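You operate a simulated robot arm through the tools that you are given. There is no shell and no other tool. Be economical: measure what you need, move in short steps, check, and stop when the job is done.

You run a simulated robot arm. Do the job below in one go: nothing can be reset, and whatever is moved stays where it is left.

JOB
Put the four hex sockets back on the posts that bear their sizes.
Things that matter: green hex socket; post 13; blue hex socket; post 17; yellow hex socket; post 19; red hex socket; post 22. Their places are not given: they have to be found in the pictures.

It is judged by the outcome, as a careful person would: the job done as asked, and still so three seconds after it is handed in. It fails if anything else is knocked over, pushed out of place, dropped, spilled or broken.

ROBOT AND FRAMES
A 7-joint arm with a two-finger parallel gripper, fixed in place. Base frame: the origin is at the foot of the arm, x ahead of it, y to its left, z up; the work surface is at about z = 0. Units: m, rad, N and s.
With the tool pointing down near the work surface it reaches from about 0.24 to 0.62 m from the base axis. Its first joint turns from -1.152 to 1.152 rad. Payload 2.6 kg.
The TCP is the grasp point between the finger pads, 0.03 m short of the fingertips. In the tool frame z runs along the fingers and y along their closing line. The gripper opens to 0.094 m. The fingers are 0.028 m wide and 0.01 m thick; the gripper's body (0.05 by 0.096 m) begins 0.055 m behind the TCP.
Orientation is that of the tool frame in the base frame, as a unit quaternion [x, y, z, w]. With the fingers straight down and closing along the base's y, the tool's x points along the base's -x, its y along +y and its z along -z.

CONTROLS
- The arm moves only by the tool drive_tool. Its argument "increments" is a list of rows, each a list of 3 entries, a list of its own where there are three numbers: the turn, a rotation vector about the tool's x, y, z in degrees, then the shift along the tool's x, y, z in m, then the closure, from 0 (fully open) to 1 (shut). In form: [[[wx, wy, wz], [dx, dy, dz], grip], ...]. A call has 1 to 10 rows; each row shifts and turns the commanded pose from where the row before left it, along the tool's axes as they then stand. Each row takes 0.2 s and may step no farther than 0.05 m and 0.15 rad from the row before; otherwise, or with a gripper value out of range, the whole call is refused. Where a pose cannot be reached the arm comes as near as it can. A force on the tool above 40 N (or 10 N above the force at the start of the call, whichever is more), or a blocked arm, ends the call early, and 0.2 s more pass. The fingers move at their own pace (about 0.072 m/s each) and stop on an object; they squeeze with about 31 N. The grip force told is the motor's: it shows also when the fingers shut on nothing. Time passes only in rows, and 0.2 s behind the last, so rows that do not move let the fingers close. It gives the time, the measured TCP pose, the force on the tool (base axes), the opening and the grip force at its end, in the units of the frame above (readings bear some noise).
- Cameras (640 x 400 px; columns grow to the right, rows downward): "scene" is fixed at [0.0459, 0.4364, 0.5742]; the picture's right is [-0.71, -0.70, 0.00], its down [-0.34, 0.35, -0.87] and it looks along [0.61, -0.62, -0.49] (base axes); focal length 332 px, centre (320, 200). "wrist" rides on the gripper at [0.076, 0.014, -0.102] in the tool frame; the picture's right is [-0.18, 0.98, 0.00], its down [-0.75, -0.14, -0.64] and it looks along [-0.63, -0.12, 0.77] (tool axes); focal length 243 px, centre (320, 200).
- get_image(camera): a new picture of that camera. The clock stands still meanwhile.
- probe_pixels(camera, pixels): there is no depth. For up to 12 entries [column, row, z] of the newest picture of that camera ("zoom" is the newest enlarged one), the place [x, y] in the base frame at which the ray of that pixel passes the height z, good to about 0.002 m. The clock stands still meanwhile.
- inspect(camera, box): a new picture of the part [left, top, right, bottom] of that camera's present view, enlarged. The clock stands still meanwhile.
- close_job(): hands the job in; it is judged then, once.

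Go step by step. Measure first, check grasps and placings, and put right what went wrong. The budget is 80 turns and 34 pictures, counting those below and the enlarged ones. Unless the task says otherwise, let go and move clear before handing in, and close with one line.

The tools are called as name(argument=value, ...) on one line, values as JSON. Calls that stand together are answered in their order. drive_tool: Moves the arm, as the interface text tells. Its arguments: {"type":"object","properties":{"increments":{"type":"array","items":{"type":"array"}}},"required":["increments"]} The other tools are called the same way: get_image (camera) takes a picture; probe_pixels (camera, pixels) gives the place at which the rays of pixels pass given heights; inspect (camera, box) takes an enlarged picture of a part of a camera's view; close_job () hands the job in.

At the start:

```text
clock: 0.0
eef_pos: [0.4178, -0.0897, 0.3537]
orientation: [0.0, 1.0, 0.0, 0.0]
ft_force: [-0.1, 0.3, -0.7]
width: 0.0939
grasp_force: 0.2
```

scene: 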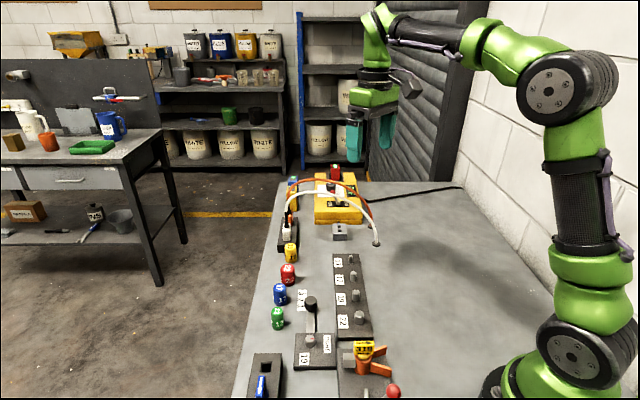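
wrist: 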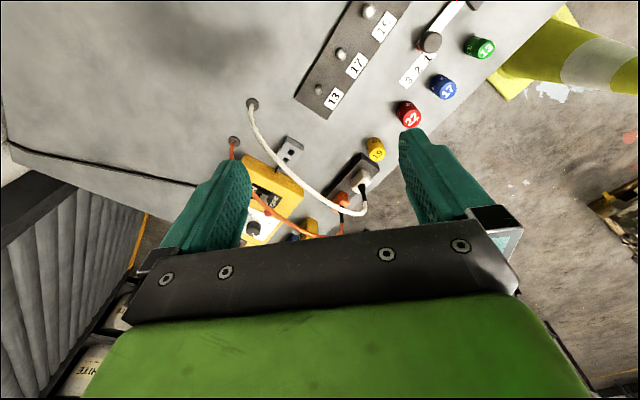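

The scene shows four sockets at about (291,252), (288,274), (280,294) and (278,318), and a rail of posts near (350,260)–(360,318). I'll enlarge both areas to read them.

inspect(camera="scene", box=[230, 220, 430, 345])

inspect(camera="wrist", box=[280, 0, 520, 150])

```text
3.20 times, centred on (330, 282) of scene
```

zoom: 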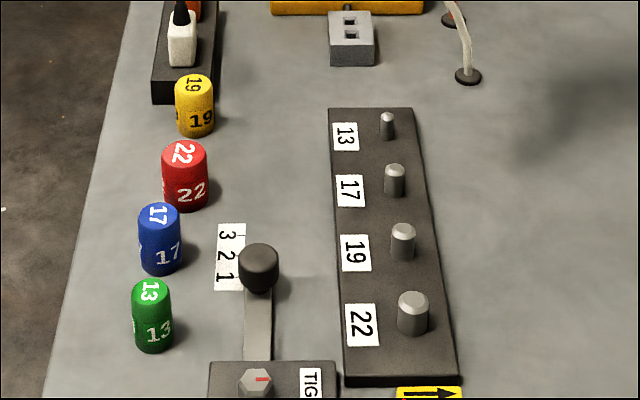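

```text
2.67 times, centred on (400, 75) of wrist
```

zoom: 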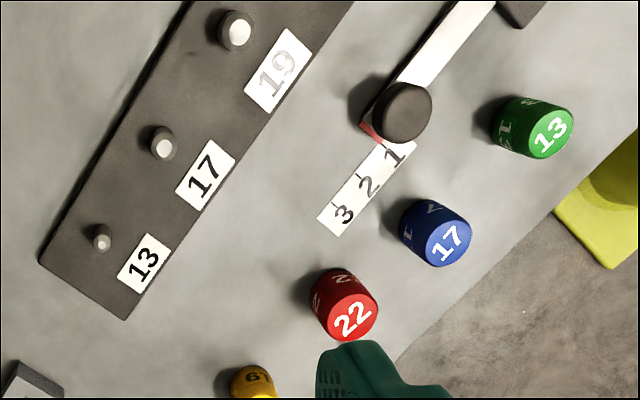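

The sockets and posts are readable. Next I'll triangulate tops and bases from both cameras.

probe_pixels(camera="scene", pixels=[[290.3, 245.6, 0.04], [287.5, 267.5, 0.04], [279.4, 286.2, 0.04], [277.5, 310.3, 0.04], [290.3, 245.6, 0.05], [277.5, 310.3, 0.05], [350.9, 256, 0.03], [353.4, 272, 0.03], [356.2, 291.5, 0.03], [359.2, 313.5, 0.03], [359, 324, 0.01], [350.9, 263, 0.01]])

probe_pixels(camera="zoom", pixels=[[551, 133, 0.04], [449, 242, 0.04], [353, 318, 0.04], [551, 133, 0.05], [449, 242, 0.05], [353, 318, 0.05], [103, 243, 0.03], [162, 146, 0.03], [237, 31, 0.03], [103, 243, 0.04], [162, 146, 0.04], [237, 31, 0.04]])

```text
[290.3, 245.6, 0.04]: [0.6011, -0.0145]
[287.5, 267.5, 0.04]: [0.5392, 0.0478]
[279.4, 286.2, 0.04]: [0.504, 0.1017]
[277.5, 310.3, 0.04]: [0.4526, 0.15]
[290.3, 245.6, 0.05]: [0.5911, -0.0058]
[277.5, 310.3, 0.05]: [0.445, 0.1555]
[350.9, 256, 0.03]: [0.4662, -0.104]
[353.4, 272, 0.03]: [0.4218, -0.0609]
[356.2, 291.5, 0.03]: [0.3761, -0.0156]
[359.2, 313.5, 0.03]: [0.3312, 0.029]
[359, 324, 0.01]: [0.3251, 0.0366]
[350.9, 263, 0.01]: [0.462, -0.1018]
```

```text
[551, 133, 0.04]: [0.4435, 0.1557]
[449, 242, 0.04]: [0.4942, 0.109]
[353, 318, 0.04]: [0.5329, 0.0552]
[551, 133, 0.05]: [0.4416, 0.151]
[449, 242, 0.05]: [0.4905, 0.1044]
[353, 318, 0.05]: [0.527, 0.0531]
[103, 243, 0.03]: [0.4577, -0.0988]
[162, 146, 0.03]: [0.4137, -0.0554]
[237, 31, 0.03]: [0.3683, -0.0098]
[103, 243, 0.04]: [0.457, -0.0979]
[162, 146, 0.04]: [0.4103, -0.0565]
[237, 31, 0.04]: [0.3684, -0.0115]
```

Both views agree on a row of posts near (0.46,-0.10), (0.41,-0.055), (0.37,-0.01), (0.32,0.035), but the heights are uncertain. I'll move the wrist camera to a closer view of the sockets.

drive_tool(increments=[[[0, 0, 0], [0.013, 0.0317, 0.0167], 0], [[0, 0, 0], [0.013, 0.0317, 0.0167], 0], [[0, 0, 0], [0.013, 0.0317, 0.0167], 0], [[0, 0, 0], [0.013, 0.0317, 0.0167], 0], [[0, 0, 0], [0.013, 0.0317, 0.0167], 0], [[0, 0, 0], [0.013, 0.0317, 0.0167], 0], [[0, 0, 0], [0, 0, 0], 0]])

get_image(camera="wrist")

```text
clock: 1.6
eef_pos: [0.3402, 0.1007, 0.2556]
orientation: [-0.001, 1.0, 0.0, 0.0]
ft_force: [0.1, 0.1, -0.2]
width: 0.0939
grasp_force: 0.0
```

```text
29 pictures are left
```

wrist: 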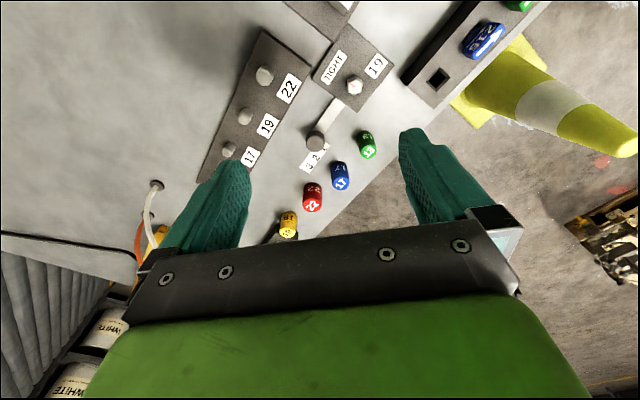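

All four sockets are visible between the fingers, around (288,222) to (366,145). I'll enlarge that area to measure.

inspect(camera="wrist", box=[220, 50, 420, 250])

inspect(camera="scene", box=[325, 245, 385, 335])

inspect(camera="scene", box=[250, 170, 410, 270])

```text
2.00 times, centred on (320, 150) of wrist
```

zoom: 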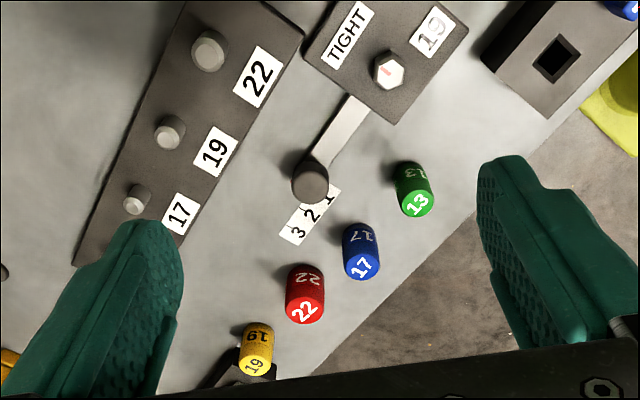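

```text
4.44 times, centred on (355, 290) of scene
```

zoom: 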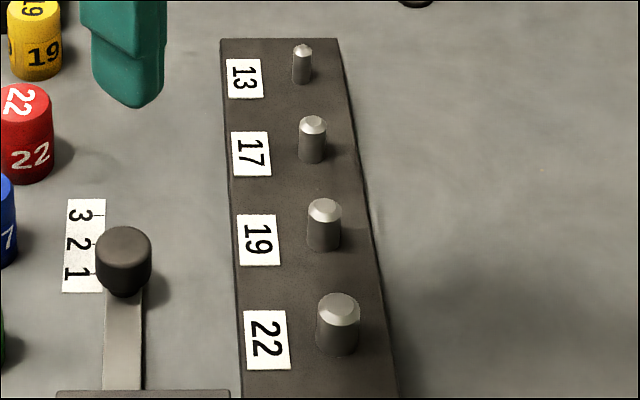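

```text
4.00 times, centred on (330, 220) of scene
```

zoom: 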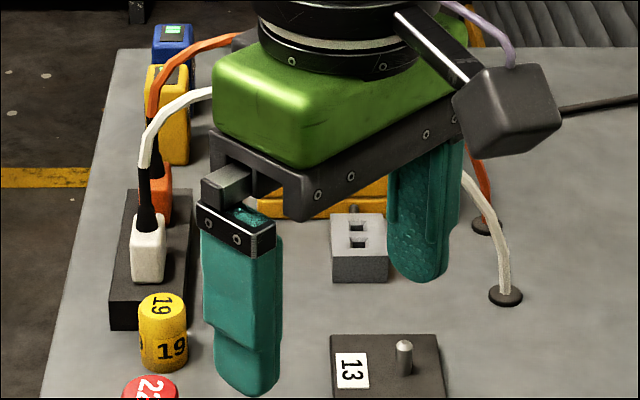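

I'll triangulate the socket tops and post tops using this closer wrist picture.

probe_pixels(camera="wrist", pixels=[[368.5, 152, 0.04], [341.5, 183, 0.04], [312.5, 205, 0.04], [288, 233, 0.04], [368.5, 152, 0.045], [341.5, 183, 0.045], [312.5, 205, 0.045], [288, 233, 0.045], [265.5, 77, 0.038], [246.5, 118.5, 0.038], [230, 152, 0.038], [316, 141, 0.06]])

probe_pixels(camera="scene", pixels=[[359.1, 314.0, 0.038], [355.9, 291.5, 0.038], [353.4, 272.5, 0.038], [350.9, 256.2, 0.038], [311, 299, 0.06], [311, 299, 0.05], [359, 323.5, 0.01], [355.7, 300, 0.01]])

```text
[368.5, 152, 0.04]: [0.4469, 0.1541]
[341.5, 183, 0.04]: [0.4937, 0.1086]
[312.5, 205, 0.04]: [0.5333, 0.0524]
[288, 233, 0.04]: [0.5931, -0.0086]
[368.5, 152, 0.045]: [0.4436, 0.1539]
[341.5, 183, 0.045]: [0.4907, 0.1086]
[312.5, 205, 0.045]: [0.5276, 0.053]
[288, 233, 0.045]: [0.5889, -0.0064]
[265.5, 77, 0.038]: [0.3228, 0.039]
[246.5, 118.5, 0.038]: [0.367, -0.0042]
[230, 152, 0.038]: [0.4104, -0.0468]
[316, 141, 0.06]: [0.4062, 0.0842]
```

```text
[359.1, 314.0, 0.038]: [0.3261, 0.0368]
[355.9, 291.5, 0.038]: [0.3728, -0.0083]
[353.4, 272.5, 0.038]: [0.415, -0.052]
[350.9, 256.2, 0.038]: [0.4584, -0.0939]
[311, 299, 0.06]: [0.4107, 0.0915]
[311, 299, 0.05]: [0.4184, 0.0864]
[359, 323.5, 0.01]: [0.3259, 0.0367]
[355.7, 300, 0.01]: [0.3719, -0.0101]
```

Triangulation puts green at about (0.444,0.154), blue (0.491,0.108), red (0.529,0.053), yellow (0.590,-0.006), with tops at about z 0.045. I'll move above green with the fingers partly closed and check.

drive_tool(increments=[[[0, 0, 0], [-0.026, 0.0133, 0.034], 0.36], [[0, 0, 0], [-0.026, 0.0133, 0.034], 0.36], [[0, 0, 0], [-0.026, 0.0133, 0.034], 0.36], [[0, 0, 0], [-0.026, 0.0133, 0.034], 0.36], [[0, 0, 0], [0, 0, 0], 0.36]])

get_image(camera="wrist")

```text
clock: 2.8
eef_pos: [0.4443, 0.1548, 0.1166]
orientation: [0.001, 1.0, 0.0, 0.0]
ft_force: [0.0, 0.0, -1.0]
width: 0.0605
grasp_force: 0.1
```

```text
25 pictures are left
```

wrist: 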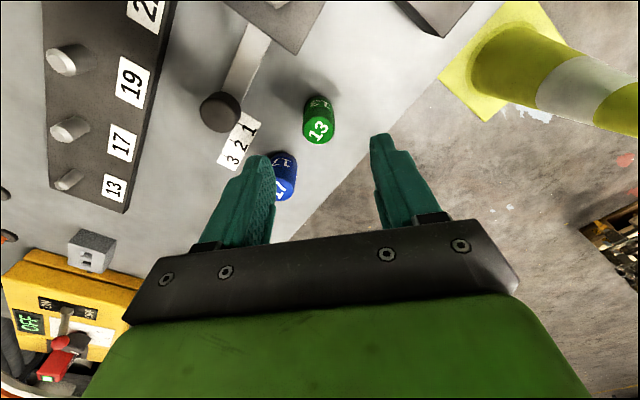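

Green's top is centred near (319,129). I'll probe it and the post tops from this closer view.

probe_pixels(camera="wrist", pixels=[[319, 129, 0.04], [319, 129, 0.045], [319, 129, 0.05], [316, 100, 0.045], [57, 61, 0.04], [58, 134, 0.04], [61, 184, 0.04], [84, 54, 0.01], [83, 124, 0.01], [78, 174, 0.01]])

```text
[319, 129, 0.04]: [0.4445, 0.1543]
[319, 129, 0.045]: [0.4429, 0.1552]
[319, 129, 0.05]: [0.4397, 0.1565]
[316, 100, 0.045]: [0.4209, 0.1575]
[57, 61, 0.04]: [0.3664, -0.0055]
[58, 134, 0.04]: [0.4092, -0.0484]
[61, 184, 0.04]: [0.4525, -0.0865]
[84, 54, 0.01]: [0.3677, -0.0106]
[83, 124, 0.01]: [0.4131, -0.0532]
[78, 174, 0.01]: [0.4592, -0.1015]
```

Green is confirmed at about (0.443,0.155), so I'll descend straight and close.

drive_tool(increments=[[[0, 0, 0], [0.001, 0, 0.03], 0.36], [[0, 0, 0], [0, 0, 0.03], 0.36], [[0, 0, 0], [0, 0, 0.0186], 0.36], [[0, 0, 0], [0, 0, 0], 0.36], [[0, 0, 0], [0, 0, 0], 1], [[0, 0, 0], [0, 0, 0], 1], [[0, 0, 0], [0, 0, 0], 1]])

inspect(camera="scene", box=[220, 240, 380, 340])

```text
clock: 4.4
eef_pos: [0.4439, 0.1528, 0.0399]
orientation: [0.0, 1.0, 0.0, 0.0]
ft_force: [-0.1, 0.2, -0.1]
width: 0.0241
grasp_force: 30.9
```

```text
4.00 times, centred on (300, 290) of scene
```

zoom: 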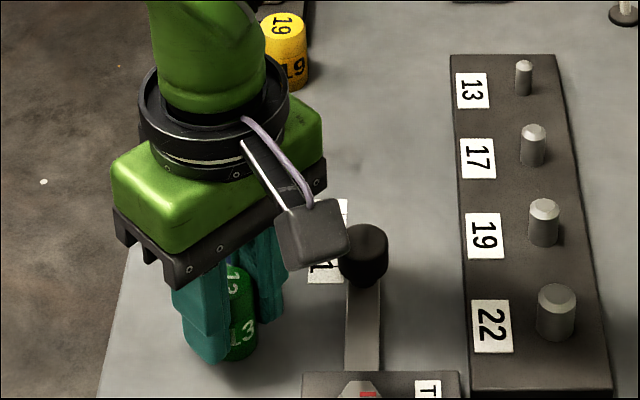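

Green is gripped (24 mm opening, 31 N). Before swinging to post 13 I'll lift and check where the white cable runs, at (376,243) and (340,195).

drive_tool(increments=[[[0, 0, 0], [0, 0, -0.04], 1], [[0, 0, 0], [0, 0, -0.045], 1], [[0, 0, 0], [0, 0, 0], 1]])

probe_pixels(camera="scene", pixels=[[376, 243, 0], [376, 240, 0.02], [375, 228, 0.05], [287, 238, 0.02], [340, 195, 0.12], [310, 185, 0.12], [340, 238, 0.03]])

get_image(camera="scene")

```text
clock: 5.2
eef_pos: [0.4421, 0.155, 0.1252]
orientation: [0.0, 1.0, -0.001, -0.001]
ft_force: [0.6, -0.4, -1.2]
width: 0.024
grasp_force: 30.8
```

```text
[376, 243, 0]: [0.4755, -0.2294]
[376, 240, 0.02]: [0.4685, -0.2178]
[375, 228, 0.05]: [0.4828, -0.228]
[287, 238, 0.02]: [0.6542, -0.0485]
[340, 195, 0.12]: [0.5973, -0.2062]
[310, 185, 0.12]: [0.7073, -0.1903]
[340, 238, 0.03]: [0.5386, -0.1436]
```

```text
23 pictures are left
```

scene: 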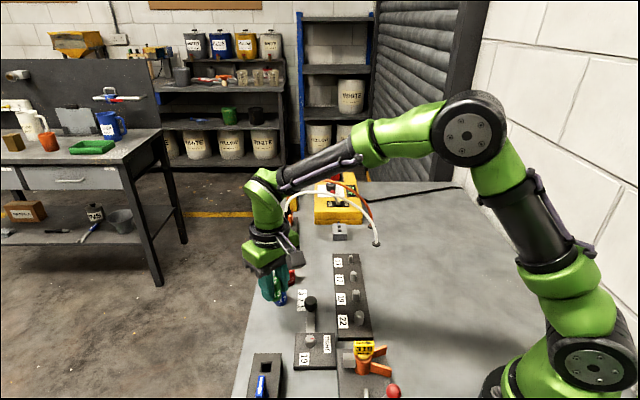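

The cable plane is about 0.1 m beyond post 13, so the way is clear. I'll carry green to hover just over post 13.

drive_tool(increments=[[[0, 0, 0], [-0.0025, -0.0418, 0], 1], [[0, 0, 0], [-0.0025, -0.0418, 0], 1], [[0, 0, 0], [-0.0025, -0.0418, 0], 1], [[0, 0, 0], [-0.0025, -0.0418, 0], 1], [[0, 0, 0], [-0.0025, -0.0418, 0], 1], [[0, 0, 0], [-0.0025, -0.0418, 0], 1], [[0, 0, 0], [0, 0, 0.032], 1], [[0, 0, 0], [0, 0, 0], 1]])

inspect(camera="scene", box=[310, 220, 390, 270])

get_image(camera="wrist")

```text
clock: 7.0
eef_pos: [0.4565, -0.0969, 0.0919]
orientation: [0.0, 1.0, 0.0, 0.0]
ft_force: [0.5, 0.1, -0.3]
width: 0.0243
grasp_force: 30.8
```

```text
8.00 times, centred on (350, 245) of scene
```

zoom: 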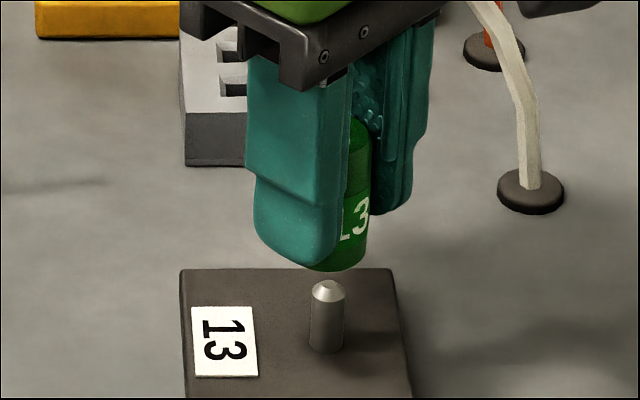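

```text
21 pictures are left
```

wrist: 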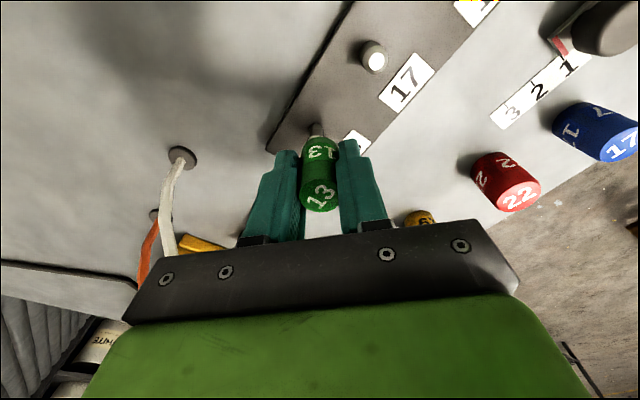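

In the scene view, socket and post 13 line up within about 1 mm (columns 330 and 327). In the wrist view the post at (316,130) looks slightly left of the socket axis, so I'll enlarge that.

inspect(camera="wrist", box=[270, 110, 370, 220])

```text
3.64 times, centred on (320, 165) of wrist
```

zoom: 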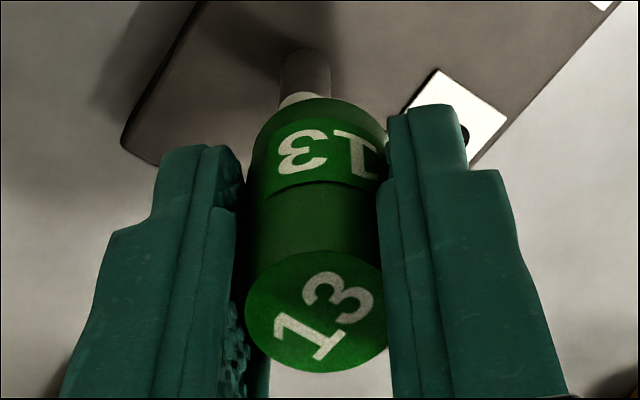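

The two views disagree a little on the offset, so I'll take a tighter scene enlargement for the relative columns.

inspect(camera="scene", box=[334, 239, 368, 267])

```text
14.29 times, centred on (351, 253) of scene
```

zoom: 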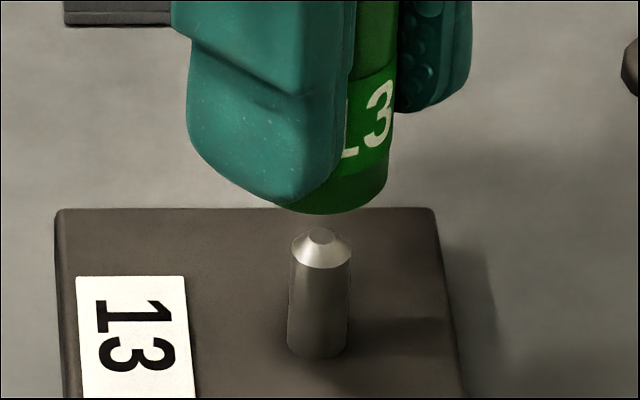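

The scene gives a post-to-socket offset of +0.6 mm to the right and the wrist -3 mm, so the correction is dx≈+2 mm, dy≈-3.3 mm. I'll shift and lower gently part way, watching the force.

drive_tool(increments=[[[0, 0, 0], [-0.002, -0.0033, 0], 1], [[0, 0, 0], [0, 0, 0.006], 1], [[0, 0, 0], [0, 0, 0.006], 1], [[0, 0, 0], [0, 0, 0.006], 1], [[0, 0, 0], [0, 0, 0.005], 1], [[0, 0, 0], [0, 0, 0], 1]])

inspect(camera="scene", box=[325, 232, 381, 267])

```text
clock: 8.4
eef_pos: [0.4592, -0.0988, 0.0687]
orientation: [0.0, 1.0, 0.001, 0.0]
ft_force: [-1.5, -0.5, -0.5]
width: 0.0237
grasp_force: 31.0
```

```text
11.43 times, centred on (353, 250) of scene
```

zoom: 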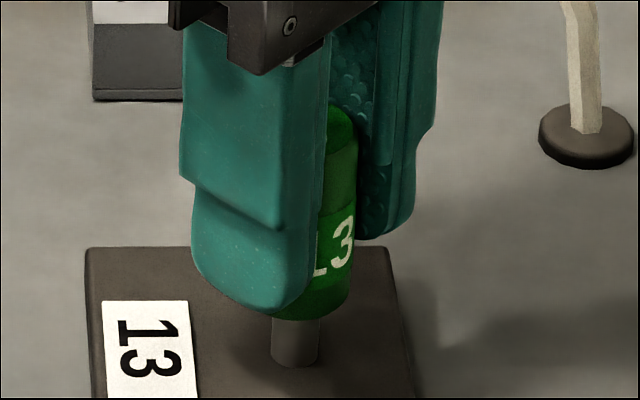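

The socket has gone over the post with little force. I'll continue down until it seats.

drive_tool(increments=[[[0, 0, 0], [0, 0, 0.005], 1], [[0, 0, 0], [0, 0, 0.005], 1], [[0, 0, 0], [0, 0, 0.004], 1], [[0, 0, 0], [0, 0, 0.003], 1], [[0, 0, 0], [0, 0, 0], 1]])

inspect(camera="scene", box=[325, 232, 381, 267])

```text
clock: 9.6
eef_pos: [0.4586, -0.1009, 0.0521]
orientation: [0.0, 1.0, -0.001, -0.001]
ft_force: [-9.6, 1.1, 2.7]
width: 0.0241
grasp_force: 31.0
```

```text
11.43 times, centred on (353, 250) of scene
```

zoom: 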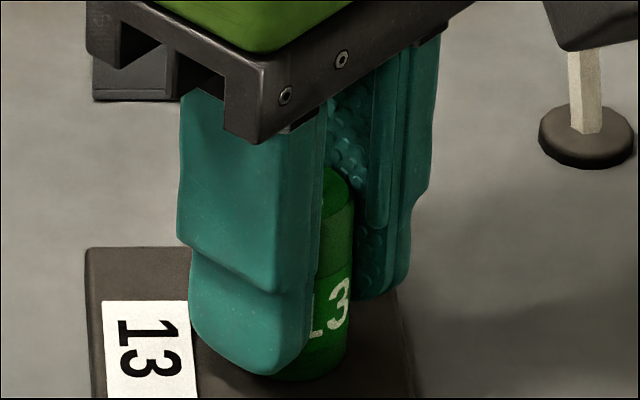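

It is nearly seated, with a side load of -9.6 N in x. I'll ease 1.5 mm toward -x, press 1 mm, then open and lift clear.

drive_tool(increments=[[[0, 0, 0], [0.0015, 0, 0.001], 1], [[0, 0, 0], [0, 0, 0], 1]])

```text
clock: 10.2
eef_pos: [0.459, -0.0998, 0.051]
orientation: [0.0, 1.0, 0.0, 0.001]
ft_force: [-3.6, 2.1, 3.3]
width: 0.0243
grasp_force: 31.1
```

The load has dropped. I'll release and lift.

drive_tool(increments=[[[0, 0, 0], [0, 0, 0], 0.36], [[0, 0, 0], [0, 0, 0], 0.36], [[0, 0, 0], [0, 0, 0], 0.36], [[0, 0, 0], [0, 0, -0.03], 0.36], [[0, 0, 0], [0, 0, -0.045], 0.36], [[0, 0, 0], [0, 0, 0], 0.36]])

inspect(camera="scene", box=[325, 232, 381, 267])

```text
clock: 11.6
eef_pos: [0.4594, -0.1014, 0.127]
orientation: [0.0, 1.0, -0.001, 0.0]
ft_force: [0.0, 0.5, 0.2]
width: 0.0603
grasp_force: 0.1
```

```text
11.43 times, centred on (353, 250) of scene
```

zoom: 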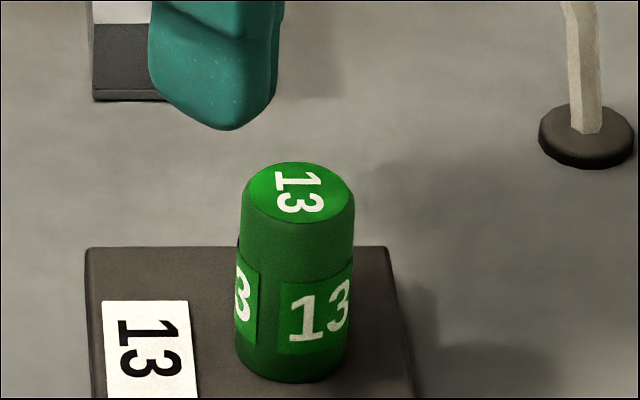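

Green is seated flat on post 13. Next is blue, at about (0.493,0.107).

drive_tool(increments=[[[0, 0, 0], [-0.0069, 0.0415, 0], 0.36], [[0, 0, 0], [-0.0069, 0.0415, 0], 0.36], [[0, 0, 0], [-0.0069, 0.0415, 0], 0.36], [[0, 0, 0], [-0.0069, 0.0415, 0], 0.36], [[0, 0, 0], [-0.0069, 0.0415, 0], 0.36], [[0, 0, 0], [0, 0, 0], 0.36]])

get_image(camera="wrist")

```text
clock: 13.0
eef_pos: [0.4931, 0.1083, 0.1271]
orientation: [0.0, 1.0, 0.0, -0.001]
ft_force: [0.1, -0.1, -1.0]
width: 0.0602
grasp_force: 0.0
```

```text
15 pictures are left
```

wrist: 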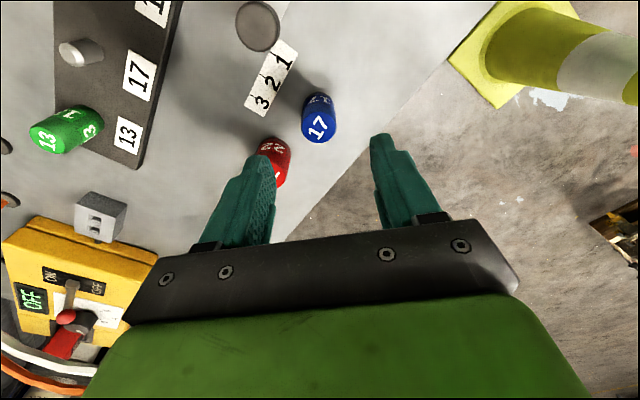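

Blue's top is centred at (320,127), which matches the tool axis. I'll descend and grip.

drive_tool(increments=[[[0, 0, 0], [0, 0, 0.035], 0.36], [[0, 0, 0], [0, 0, 0.03], 0.36], [[0, 0, 0], [0, 0, 0.022], 0.36], [[0, 0, 0], [0, 0, 0], 0.36], [[0, 0, 0], [0, 0, 0], 1], [[0, 0, 0], [0, 0, 0], 1], [[0, 0, 0], [0, 0, 0], 1]])

```text
clock: 14.6
eef_pos: [0.4918, 0.1069, 0.0389]
orientation: [0.0, 1.0, 0.0, -0.001]
ft_force: [-0.8, 0.2, -0.4]
width: 0.0282
grasp_force: 31.2
```

Blue is gripped (28 mm). I'll lift and carry it to hover over post 17 at about (0.4135,-0.056).

drive_tool(increments=[[[0, 0, 0], [0, 0, -0.04], 1], [[0, 0, 0], [0, 0, -0.045], 1], [[0, 0, 0], [0.0159, -0.0326, 0], 1], [[0, 0, 0], [0.0159, -0.0326, 0], 1], [[0, 0, 0], [0.0159, -0.0326, 0], 1], [[0, 0, 0], [0.0159, -0.0326, 0], 1], [[0, 0, 0], [0.0157, -0.0327, 0], 1], [[0, 0, 0], [0, 0, 0.032], 1], [[0, 0, 0], [0, 0, 0], 1]])

inspect(camera="scene", box=[336, 252, 376, 287])

inspect(camera="wrist", box=[270, 110, 370, 220])

```text
clock: 16.6
eef_pos: [0.4138, -0.0561, 0.0899]
orientation: [0.001, 1.0, -0.001, -0.001]
ft_force: [-0.3, -0.6, -0.2]
width: 0.0281
grasp_force: 30.7
```

```text
11.43 times, centred on (356, 270) of scene
```

zoom: 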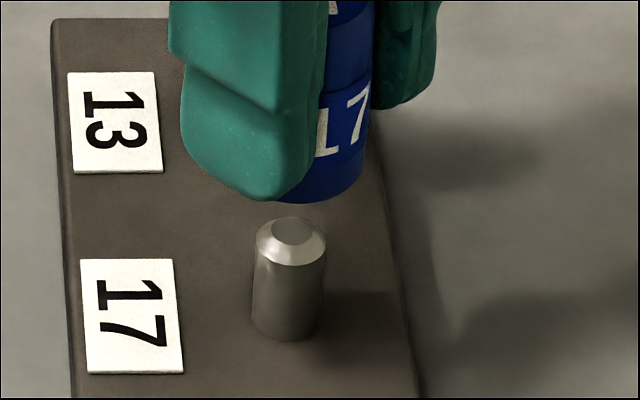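

```text
3.64 times, centred on (320, 165) of wrist
```

zoom: 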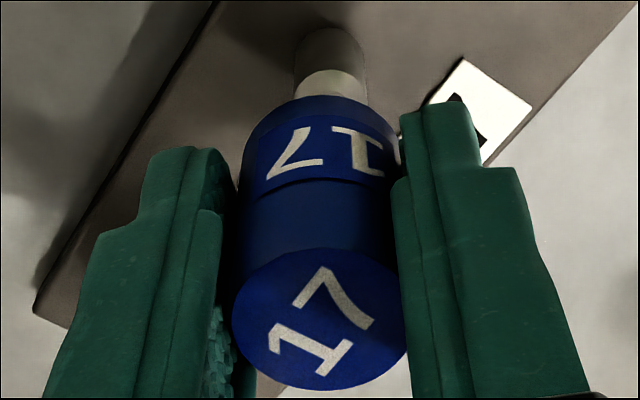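

Post 17 appears about 2 mm right of the socket axis in the wrist view and nearly aligned in the scene view. I'll correct dx≈-2 mm, dy≈+2.3 mm and lower.

drive_tool(increments=[[[0, 0, 0], [0.002, 0.0023, 0], 1], [[0, 0, 0], [0, 0, 0.006], 1], [[0, 0, 0], [0, 0, 0.006], 1], [[0, 0, 0], [0, 0, 0.006], 1], [[0, 0, 0], [0, 0, 0.005], 1], [[0, 0, 0], [0, 0, 0], 1]])

```text
clock: 18.0
eef_pos: [0.4113, -0.0531, 0.0689]
orientation: [0.001, 1.0, 0.0, 0.0]
ft_force: [0.1, -1.1, -1.2]
width: 0.028
grasp_force: 31.1
```

The forces are low and the socket is over the post. I'll continue down.

drive_tool(increments=[[[0, 0, 0], [0, 0, 0.005], 1], [[0, 0, 0], [0, 0, 0.005], 1], [[0, 0, 0], [0, 0, 0.004], 1], [[0, 0, 0], [0, 0, 0.003], 1], [[0, 0, 0], [0, 0, 0], 1]])

```text
clock: 19.2
eef_pos: [0.4108, -0.0528, 0.0519]
orientation: [0.0, 1.0, 0.0, 0.0]
ft_force: [1.7, -1.8, -1.0]
width: 0.0283
grasp_force: 31.5
```

That went in smoothly. I'll press 1 mm more, release and lift, then move above red at about (0.529,0.053).

drive_tool(increments=[[[0, 0, 0], [0, 0, 0.001], 1], [[0, 0, 0], [0, 0, 0], 0.3], [[0, 0, 0], [0, 0, 0], 0.3], [[0, 0, 0], [0, 0, 0], 0.3], [[0, 0, 0], [0, 0, -0.03], 0.3], [[0, 0, 0], [0, 0, -0.045], 0.3], [[0, 0, 0], [0, 0, 0], 0.3]])

inspect(camera="scene", box=[320, 240, 384, 280])

```text
clock: 20.8
eef_pos: [0.4104, -0.0518, 0.1276]
orientation: [0.001, 1.0, 0.0, 0.0]
ft_force: [0.0, -0.1, -0.1]
width: 0.0655
grasp_force: 0.0
```

```text
10.00 times, centred on (352, 260) of scene
```

zoom: 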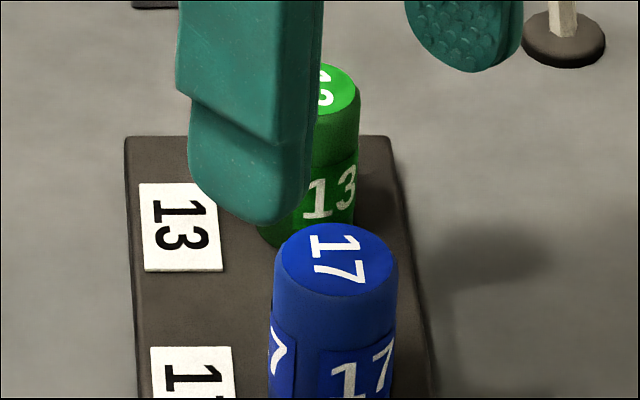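

Blue is seated on post 17. I'll go to red.

drive_tool(increments=[[[0, 0, 0], [-0.02955, 0.0263, 0], 0.3], [[0, 0, 0], [-0.02955, 0.0263, 0], 0.3], [[0, 0, 0], [-0.02955, 0.0263, 0], 0.3], [[0, 0, 0], [-0.02955, 0.0263, 0], 0.3], [[0, 0, 0], [0, 0, 0], 0.3]])

get_image(camera="wrist")

```text
clock: 22.0
eef_pos: [0.529, 0.0531, 0.1279]
orientation: [0.001, 1.0, 0.0, 0.0]
ft_force: [0.2, -0.3, -0.6]
width: 0.0659
grasp_force: 0.1
```

```text
11 pictures are left
```

wrist: 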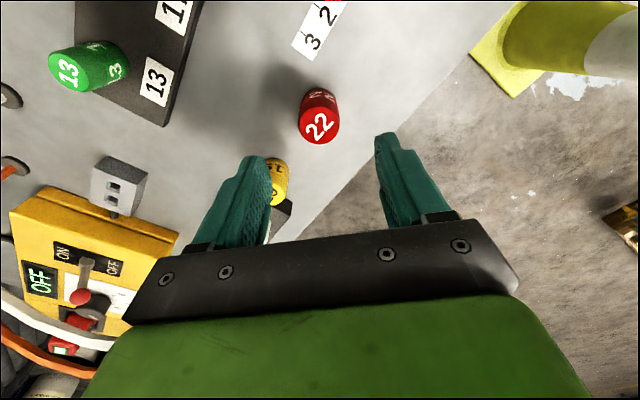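

Red's top is centred at (319,126), on the tool axis. I'll descend and grip.

drive_tool(increments=[[[0, 0, 0], [0.0005, 0, 0.035], 0.3], [[0, 0, 0], [0, 0, 0.03], 0.3], [[0, 0, 0], [0, 0, 0.022], 0.3], [[0, 0, 0], [0, 0, 0], 0.3], [[0, 0, 0], [0, 0, 0], 1], [[0, 0, 0], [0, 0, 0], 1], [[0, 0, 0], [0, 0, 0], 1]])

```text
clock: 23.6
eef_pos: [0.5292, 0.0514, 0.0389]
orientation: [0.0, 1.0, 0.0, 0.0]
ft_force: [-1.0, -0.5, -0.1]
width: 0.0335
grasp_force: 31.2
```

Red is gripped (33.5 mm). I'll carry it to hover over post 22.

drive_tool(increments=[[[0, 0, 0], [0, 0, -0.04], 1], [[0, 0, 0], [0, 0, -0.045], 1], [[0, 0, 0], [0.0415, -0.0027, 0], 1], [[0, 0, 0], [0.0415, -0.0027, 0], 1], [[0, 0, 0], [0.0415, -0.0027, 0], 1], [[0, 0, 0], [0.0415, -0.0027, 0], 1], [[0, 0, 0], [0.0417, -0.0027, 0], 1], [[0, 0, 0], [0, 0, 0.032], 1], [[0, 0, 0], [0, 0, 0], 1]])

inspect(camera="scene", box=[335, 290, 383, 332])

inspect(camera="wrist", box=[270, 110, 370, 220])

```text
clock: 25.6
eef_pos: [0.3219, 0.0401, 0.0928]
orientation: [0.0, 1.0, 0.0, 0.0]
ft_force: [0.1, -0.4, -1.5]
width: 0.0333
grasp_force: 30.8
```

```text
9.52 times, centred on (359, 311) of scene
```

zoom: 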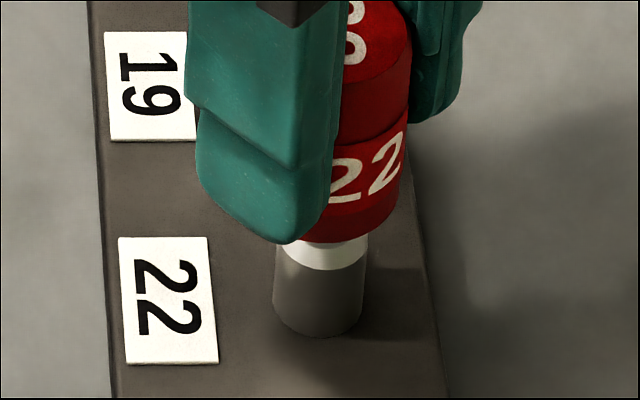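

```text
3.64 times, centred on (320, 165) of wrist
```

zoom: 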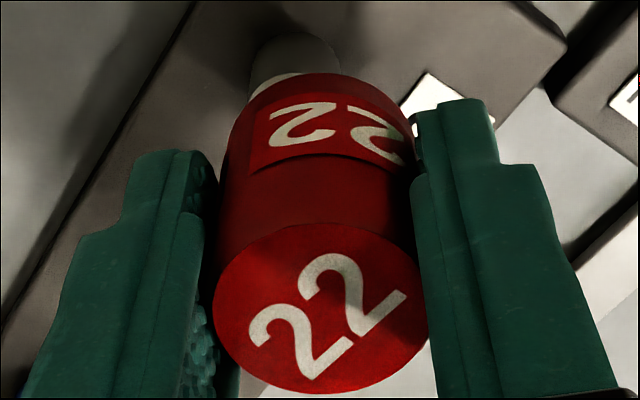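

Post 22 is about 5 mm left of the socket axis in the wrist view (columns 295 and 320) and aligned to about 1 mm in the scene view. I'll correct dx≈+3 mm, dy≈-5.5 mm and lower gently.

drive_tool(increments=[[[0, 0, 0], [-0.003, -0.0055, 0], 1], [[0, 0, 0], [0, 0, 0.006], 1], [[0, 0, 0], [0, 0, 0.005], 1], [[0, 0, 0], [0, 0, 0.004], 1], [[0, 0, 0], [0, 0, 0.004], 1], [[0, 0, 0], [0, 0, 0], 1]])

```text
clock: 27.0
eef_pos: [0.3247, 0.0327, 0.0746]
orientation: [0.0, 1.0, 0.0, 0.0]
ft_force: [-0.2, 0.7, -1.6]
width: 0.0333
grasp_force: 30.5
```

There is no contact force. I'll continue in small steps.

drive_tool(increments=[[[0, 0, 0], [0, 0, 0.004], 1], [[0, 0, 0], [0, 0, 0.004], 1], [[0, 0, 0], [0, 0, 0], 1]])

```text
clock: 27.8
eef_pos: [0.3235, 0.0338, 0.0667]
orientation: [0.0, 1.0, 0.0, 0.0]
ft_force: [-0.5, 0.5, -0.9]
width: 0.0334
grasp_force: 31.1
```

drive_tool(increments=[[[0, 0, 0], [0, 0, 0.005], 1], [[0, 0, 0], [0, 0, 0.004], 1], [[0, 0, 0], [0, 0, 0.004], 1], [[0, 0, 0], [0, 0, 0], 1]])

inspect(camera="scene", box=[335, 290, 383, 332])

```text
clock: 28.8
eef_pos: [0.3245, 0.0326, 0.0523]
orientation: [0.0, 1.0, 0.0, 0.0]
ft_force: [1.3, -0.3, -1.2]
width: 0.0334
grasp_force: 31.1
```

```text
9.52 times, centred on (359, 311) of scene
```

zoom: 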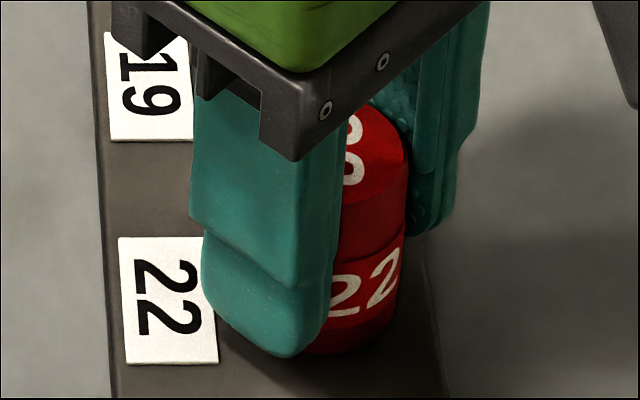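

Red is seated with low force. I'll release and lift, and meanwhile measure the power-strip corner beside yellow for finger clearance.

drive_tool(increments=[[[0, 0, 0], [0, 0, 0.001], 1], [[0, 0, 0], [0, 0, 0], 0.25], [[0, 0, 0], [0, 0, 0], 0.25], [[0, 0, 0], [0, 0, 0], 0.25], [[0, 0, 0], [0, 0, -0.03], 0.25], [[0, 0, 0], [0, 0, -0.045], 0.25], [[0, 0, 0], [0, 0, 0], 0.25]])

inspect(camera="scene", box=[265, 215, 385, 325])

```text
clock: 30.4
eef_pos: [0.3254, 0.0314, 0.1295]
orientation: [0.001, 1.0, 0.0, 0.001]
ft_force: [0.6, 0.0, 0.3]
width: 0.0705
grasp_force: 0.0
```

```text
3.64 times, centred on (325, 270) of scene
```

zoom: 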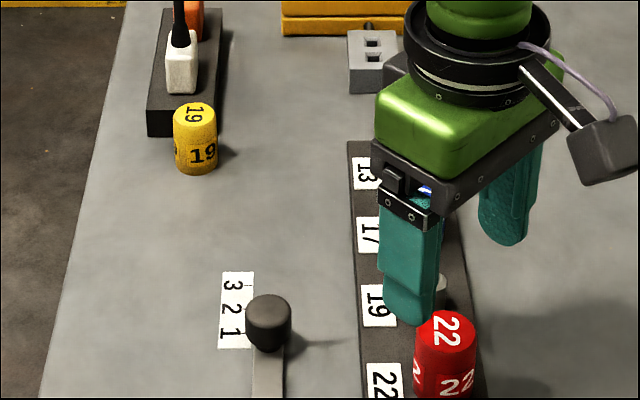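

probe_pixels(camera="zoom", pixels=[[148, 137, 0], [148, 110, 0.025], [213, 137, 0], [218, 112, 0.025], [195, 165, 0], [182, 60, 0.06]])

```text
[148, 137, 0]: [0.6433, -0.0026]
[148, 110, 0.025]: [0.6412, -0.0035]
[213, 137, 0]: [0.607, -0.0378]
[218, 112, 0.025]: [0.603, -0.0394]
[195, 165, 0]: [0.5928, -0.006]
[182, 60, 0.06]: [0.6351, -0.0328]
```

The strip's near corner, about (0.605,-0.039), would get in the way of fingers closing along y at yellow. I'll turn the gripper 45° so it closes parallel to the strip's edge, then travel over.

drive_tool(increments=[[[0, 0, 7.5], [0, 0, 0], 0.3], [[0, 0, 7.5], [0, 0, 0], 0.3], [[0, 0, 7.5], [0, 0, 0], 0.3], [[0, 0, 7.5], [0, 0, 0], 0.3], [[0, 0, 7.5], [0, 0, 0], 0.3], [[0, 0, 7.5], [0, 0, 0], 0.3], [[0, 0, 0], [-0.03615, 0.0266, 0], 0.3], [[0, 0, 0], [-0.03615, 0.0266, 0], 0.3], [[0, 0, 0], [-0.03615, 0.0266, 0], 0.3]])

drive_tool(increments=[[[0, 0, 0], [-0.03615, 0.0266, 0], 0.3], [[0, 0, 0], [-0.03615, 0.0266, 0], 0.3], [[0, 0, 0], [-0.03615, 0.0266, 0], 0.3], [[0, 0, 0], [0, 0, 0], 0.3]])

get_image(camera="wrist")

```text
clock: 32.4
eef_pos: [0.4595, 0.0121, 0.1268]
orientation: [0.383, 0.924, 0.0, 0.0]
ft_force: [-0.3, -0.4, 0.5]
width: 0.0657
grasp_force: 0.1
```

```text
clock: 33.4
eef_pos: [0.5933, -0.0096, 0.1235]
orientation: [0.383, 0.924, -0.001, 0.0]
ft_force: [0.8, 0.1, 0.3]
width: 0.066
grasp_force: 0.2
```

```text
6 pictures are left
```

wrist: 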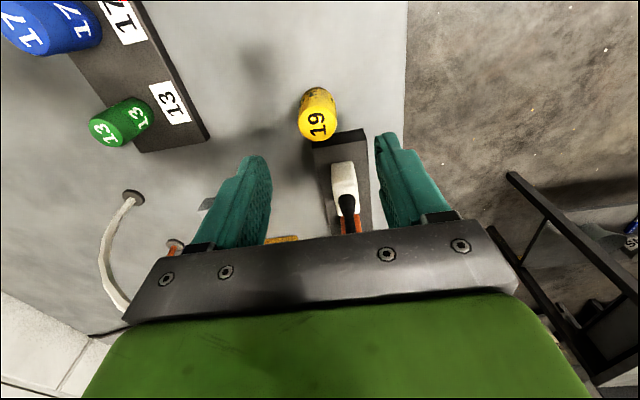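

Yellow's top is at (318,124), so I'll shift about 2 mm along tool x and -1 mm along y, then descend. The fingers clear the strip.

drive_tool(increments=[[[0, 0, 0], [0.002, -0.001, 0], 0.3], [[0, 0, 0], [0, 0, 0.035], 0.3], [[0, 0, 0], [0, 0, 0.03], 0.3], [[0, 0, 0], [0, 0, 0.022], 0.3], [[0, 0, 0], [0, 0, 0], 0.3], [[0, 0, 0], [0, 0, 0], 1], [[0, 0, 0], [0, 0, 0], 1], [[0, 0, 0], [0, 0, 0], 1]])

```text
clock: 35.2
eef_pos: [0.5888, -0.0061, 0.0393]
orientation: [0.383, 0.924, 0.0, 0.0]
ft_force: [-0.4, -0.5, -0.4]
width: 0.0312
grasp_force: 31.5
```

Yellow is gripped (31 mm). I'll lift, carry it over post 19 at about (0.368,-0.011), turn back 45° and hover.

drive_tool(increments=[[[0, 0, 0], [0, 0, -0.04], 1], [[0, 0, 0], [0, 0, -0.045], 1], [[0, 0, 0], [0.0307, -0.0317, 0], 1], [[0, 0, 0], [0.0307, -0.0317, 0], 1], [[0, 0, 0], [0.0307, -0.0317, 0], 1], [[0, 0, 0], [0.0307, -0.0317, 0], 1], [[0, 0, 0], [0.0307, -0.0316, 0], 1], [[0, 0, -7.5], [0, 0, 0], 1], [[0, 0, -7.5], [0, 0, 0], 1], [[0, 0, -7.5], [0, 0, 0], 1]])

drive_tool(increments=[[[0, 0, -7.5], [0, 0, 0], 1], [[0, 0, -7.5], [0, 0, 0], 1], [[0, 0, -7.5], [0, 0, 0], 1], [[0, 0, 0], [0, 0, 0.032], 1], [[0, 0, 0], [0, 0, 0], 1]])

inspect(camera="scene", box=[336, 270, 376, 305])

inspect(camera="wrist", box=[270, 110, 370, 220])

```text
clock: 37.4
eef_pos: [0.3677, -0.0097, 0.1245]
orientation: [0.193, 0.981, -0.001, 0.001]
ft_force: [-0.6, 0.0, -1.0]
width: 0.031
grasp_force: 31.6
```

```text
clock: 38.6
eef_pos: [0.3682, -0.0105, 0.0927]
orientation: [0.0, 1.0, 0.0, 0.0]
ft_force: [-0.8, 0.0, -0.7]
width: 0.0313
grasp_force: 31.3
```

```text
11.43 times, centred on (356, 288) of scene
```

zoom: 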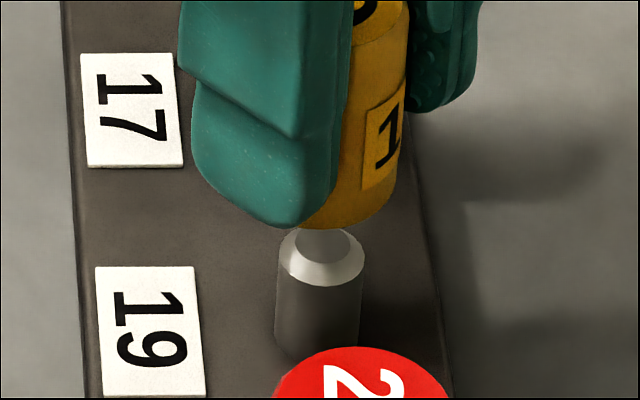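

```text
3.64 times, centred on (320, 165) of wrist
```

zoom: 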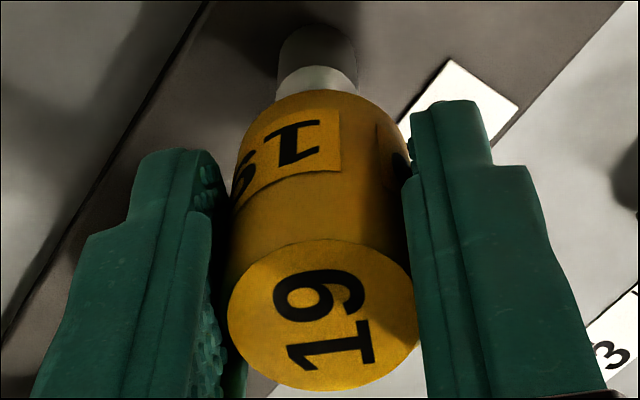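

The scene shows post 19 about 2.9 mm right of the socket axis (columns 322 and 307), and the wrist about -1 mm. I'll correct dx≈-3.5 mm and lower gently.

drive_tool(increments=[[[0, 0, 0], [0.0035, -0.0003, 0], 1], [[0, 0, 0], [0, 0, 0.006], 1], [[0, 0, 0], [0, 0, 0.005], 1], [[0, 0, 0], [0, 0, 0.004], 1], [[0, 0, 0], [0, 0, 0.004], 1], [[0, 0, 0], [0, 0, 0.004], 1], [[0, 0, 0], [0, 0, 0], 1]])

```text
clock: 40.2
eef_pos: [0.3651, -0.0108, 0.0699]
orientation: [0.0, 1.0, 0.0, 0.001]
ft_force: [1.6, -0.2, -0.6]
width: 0.0314
grasp_force: 31.6
```

There is only a slight +x force, so it is over the post. I'll nudge +0.5 mm in x and continue.

drive_tool(increments=[[[0, 0, 0], [-0.0005, 0, 0.004], 1], [[0, 0, 0], [0, 0, 0.004], 1], [[0, 0, 0], [0, 0, 0.004], 1], [[0, 0, 0], [0, 0, 0.003], 1], [[0, 0, 0], [0, 0, 0.002], 1], [[0, 0, 0], [0, 0, 0], 1]])

```text
clock: 41.6
eef_pos: [0.3642, -0.0104, 0.0526]
orientation: [-0.001, 1.0, 0.0, 0.0]
ft_force: [0.5, 0.2, -0.2]
width: 0.0311
grasp_force: 31.3
```

The socket went down freely. I'll press 1 mm, release, lift high, and check.

drive_tool(increments=[[[0, 0, 0], [0, 0, 0.001], 1], [[0, 0, 0], [0, 0, 0], 0.3], [[0, 0, 0], [0, 0, 0], 0.3], [[0, 0, 0], [0, 0, 0], 0.3], [[0, 0, 0], [0, 0, -0.03], 0.3], [[0, 0, 0], [0, 0, -0.045], 0.3], [[0, 0, 0], [0, 0, -0.045], 0.3], [[0, 0, 0], [0, 0, -0.045], 0.3], [[0, 0, 0], [0, 0, -0.045], 0.3], [[0, 0, 0], [0, 0, 0], 0.3]])

inspect(camera="scene", box=[270, 225, 430, 345])

```text
clock: 43.8
eef_pos: [0.3635, -0.0096, 0.2624]
orientation: [0.0, 1.0, 0.0, 0.0]
ft_force: [0.5, -0.8, -0.5]
width: 0.0658
grasp_force: 0.1
```

```text
3.33 times, centred on (350, 285) of scene
```

zoom: 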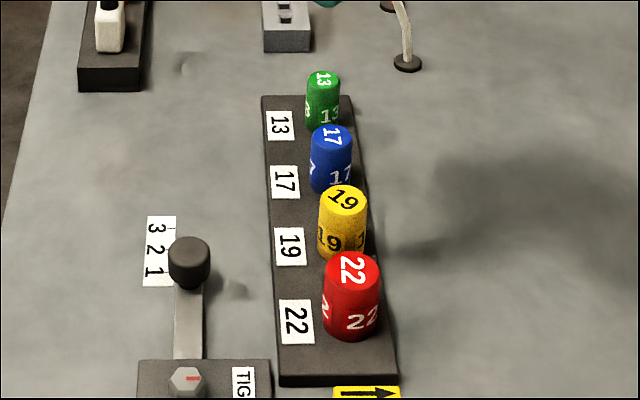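

All four sockets stand upright on the posts with their numbers, nothing else has moved, and the gripper is clear. I'll hand in.

close_job()

```text
The job is handed in.
```

The green, blue, yellow and red sockets are on posts 13, 17, 19 and 22, all upright in the last picture, and the job is handed in.
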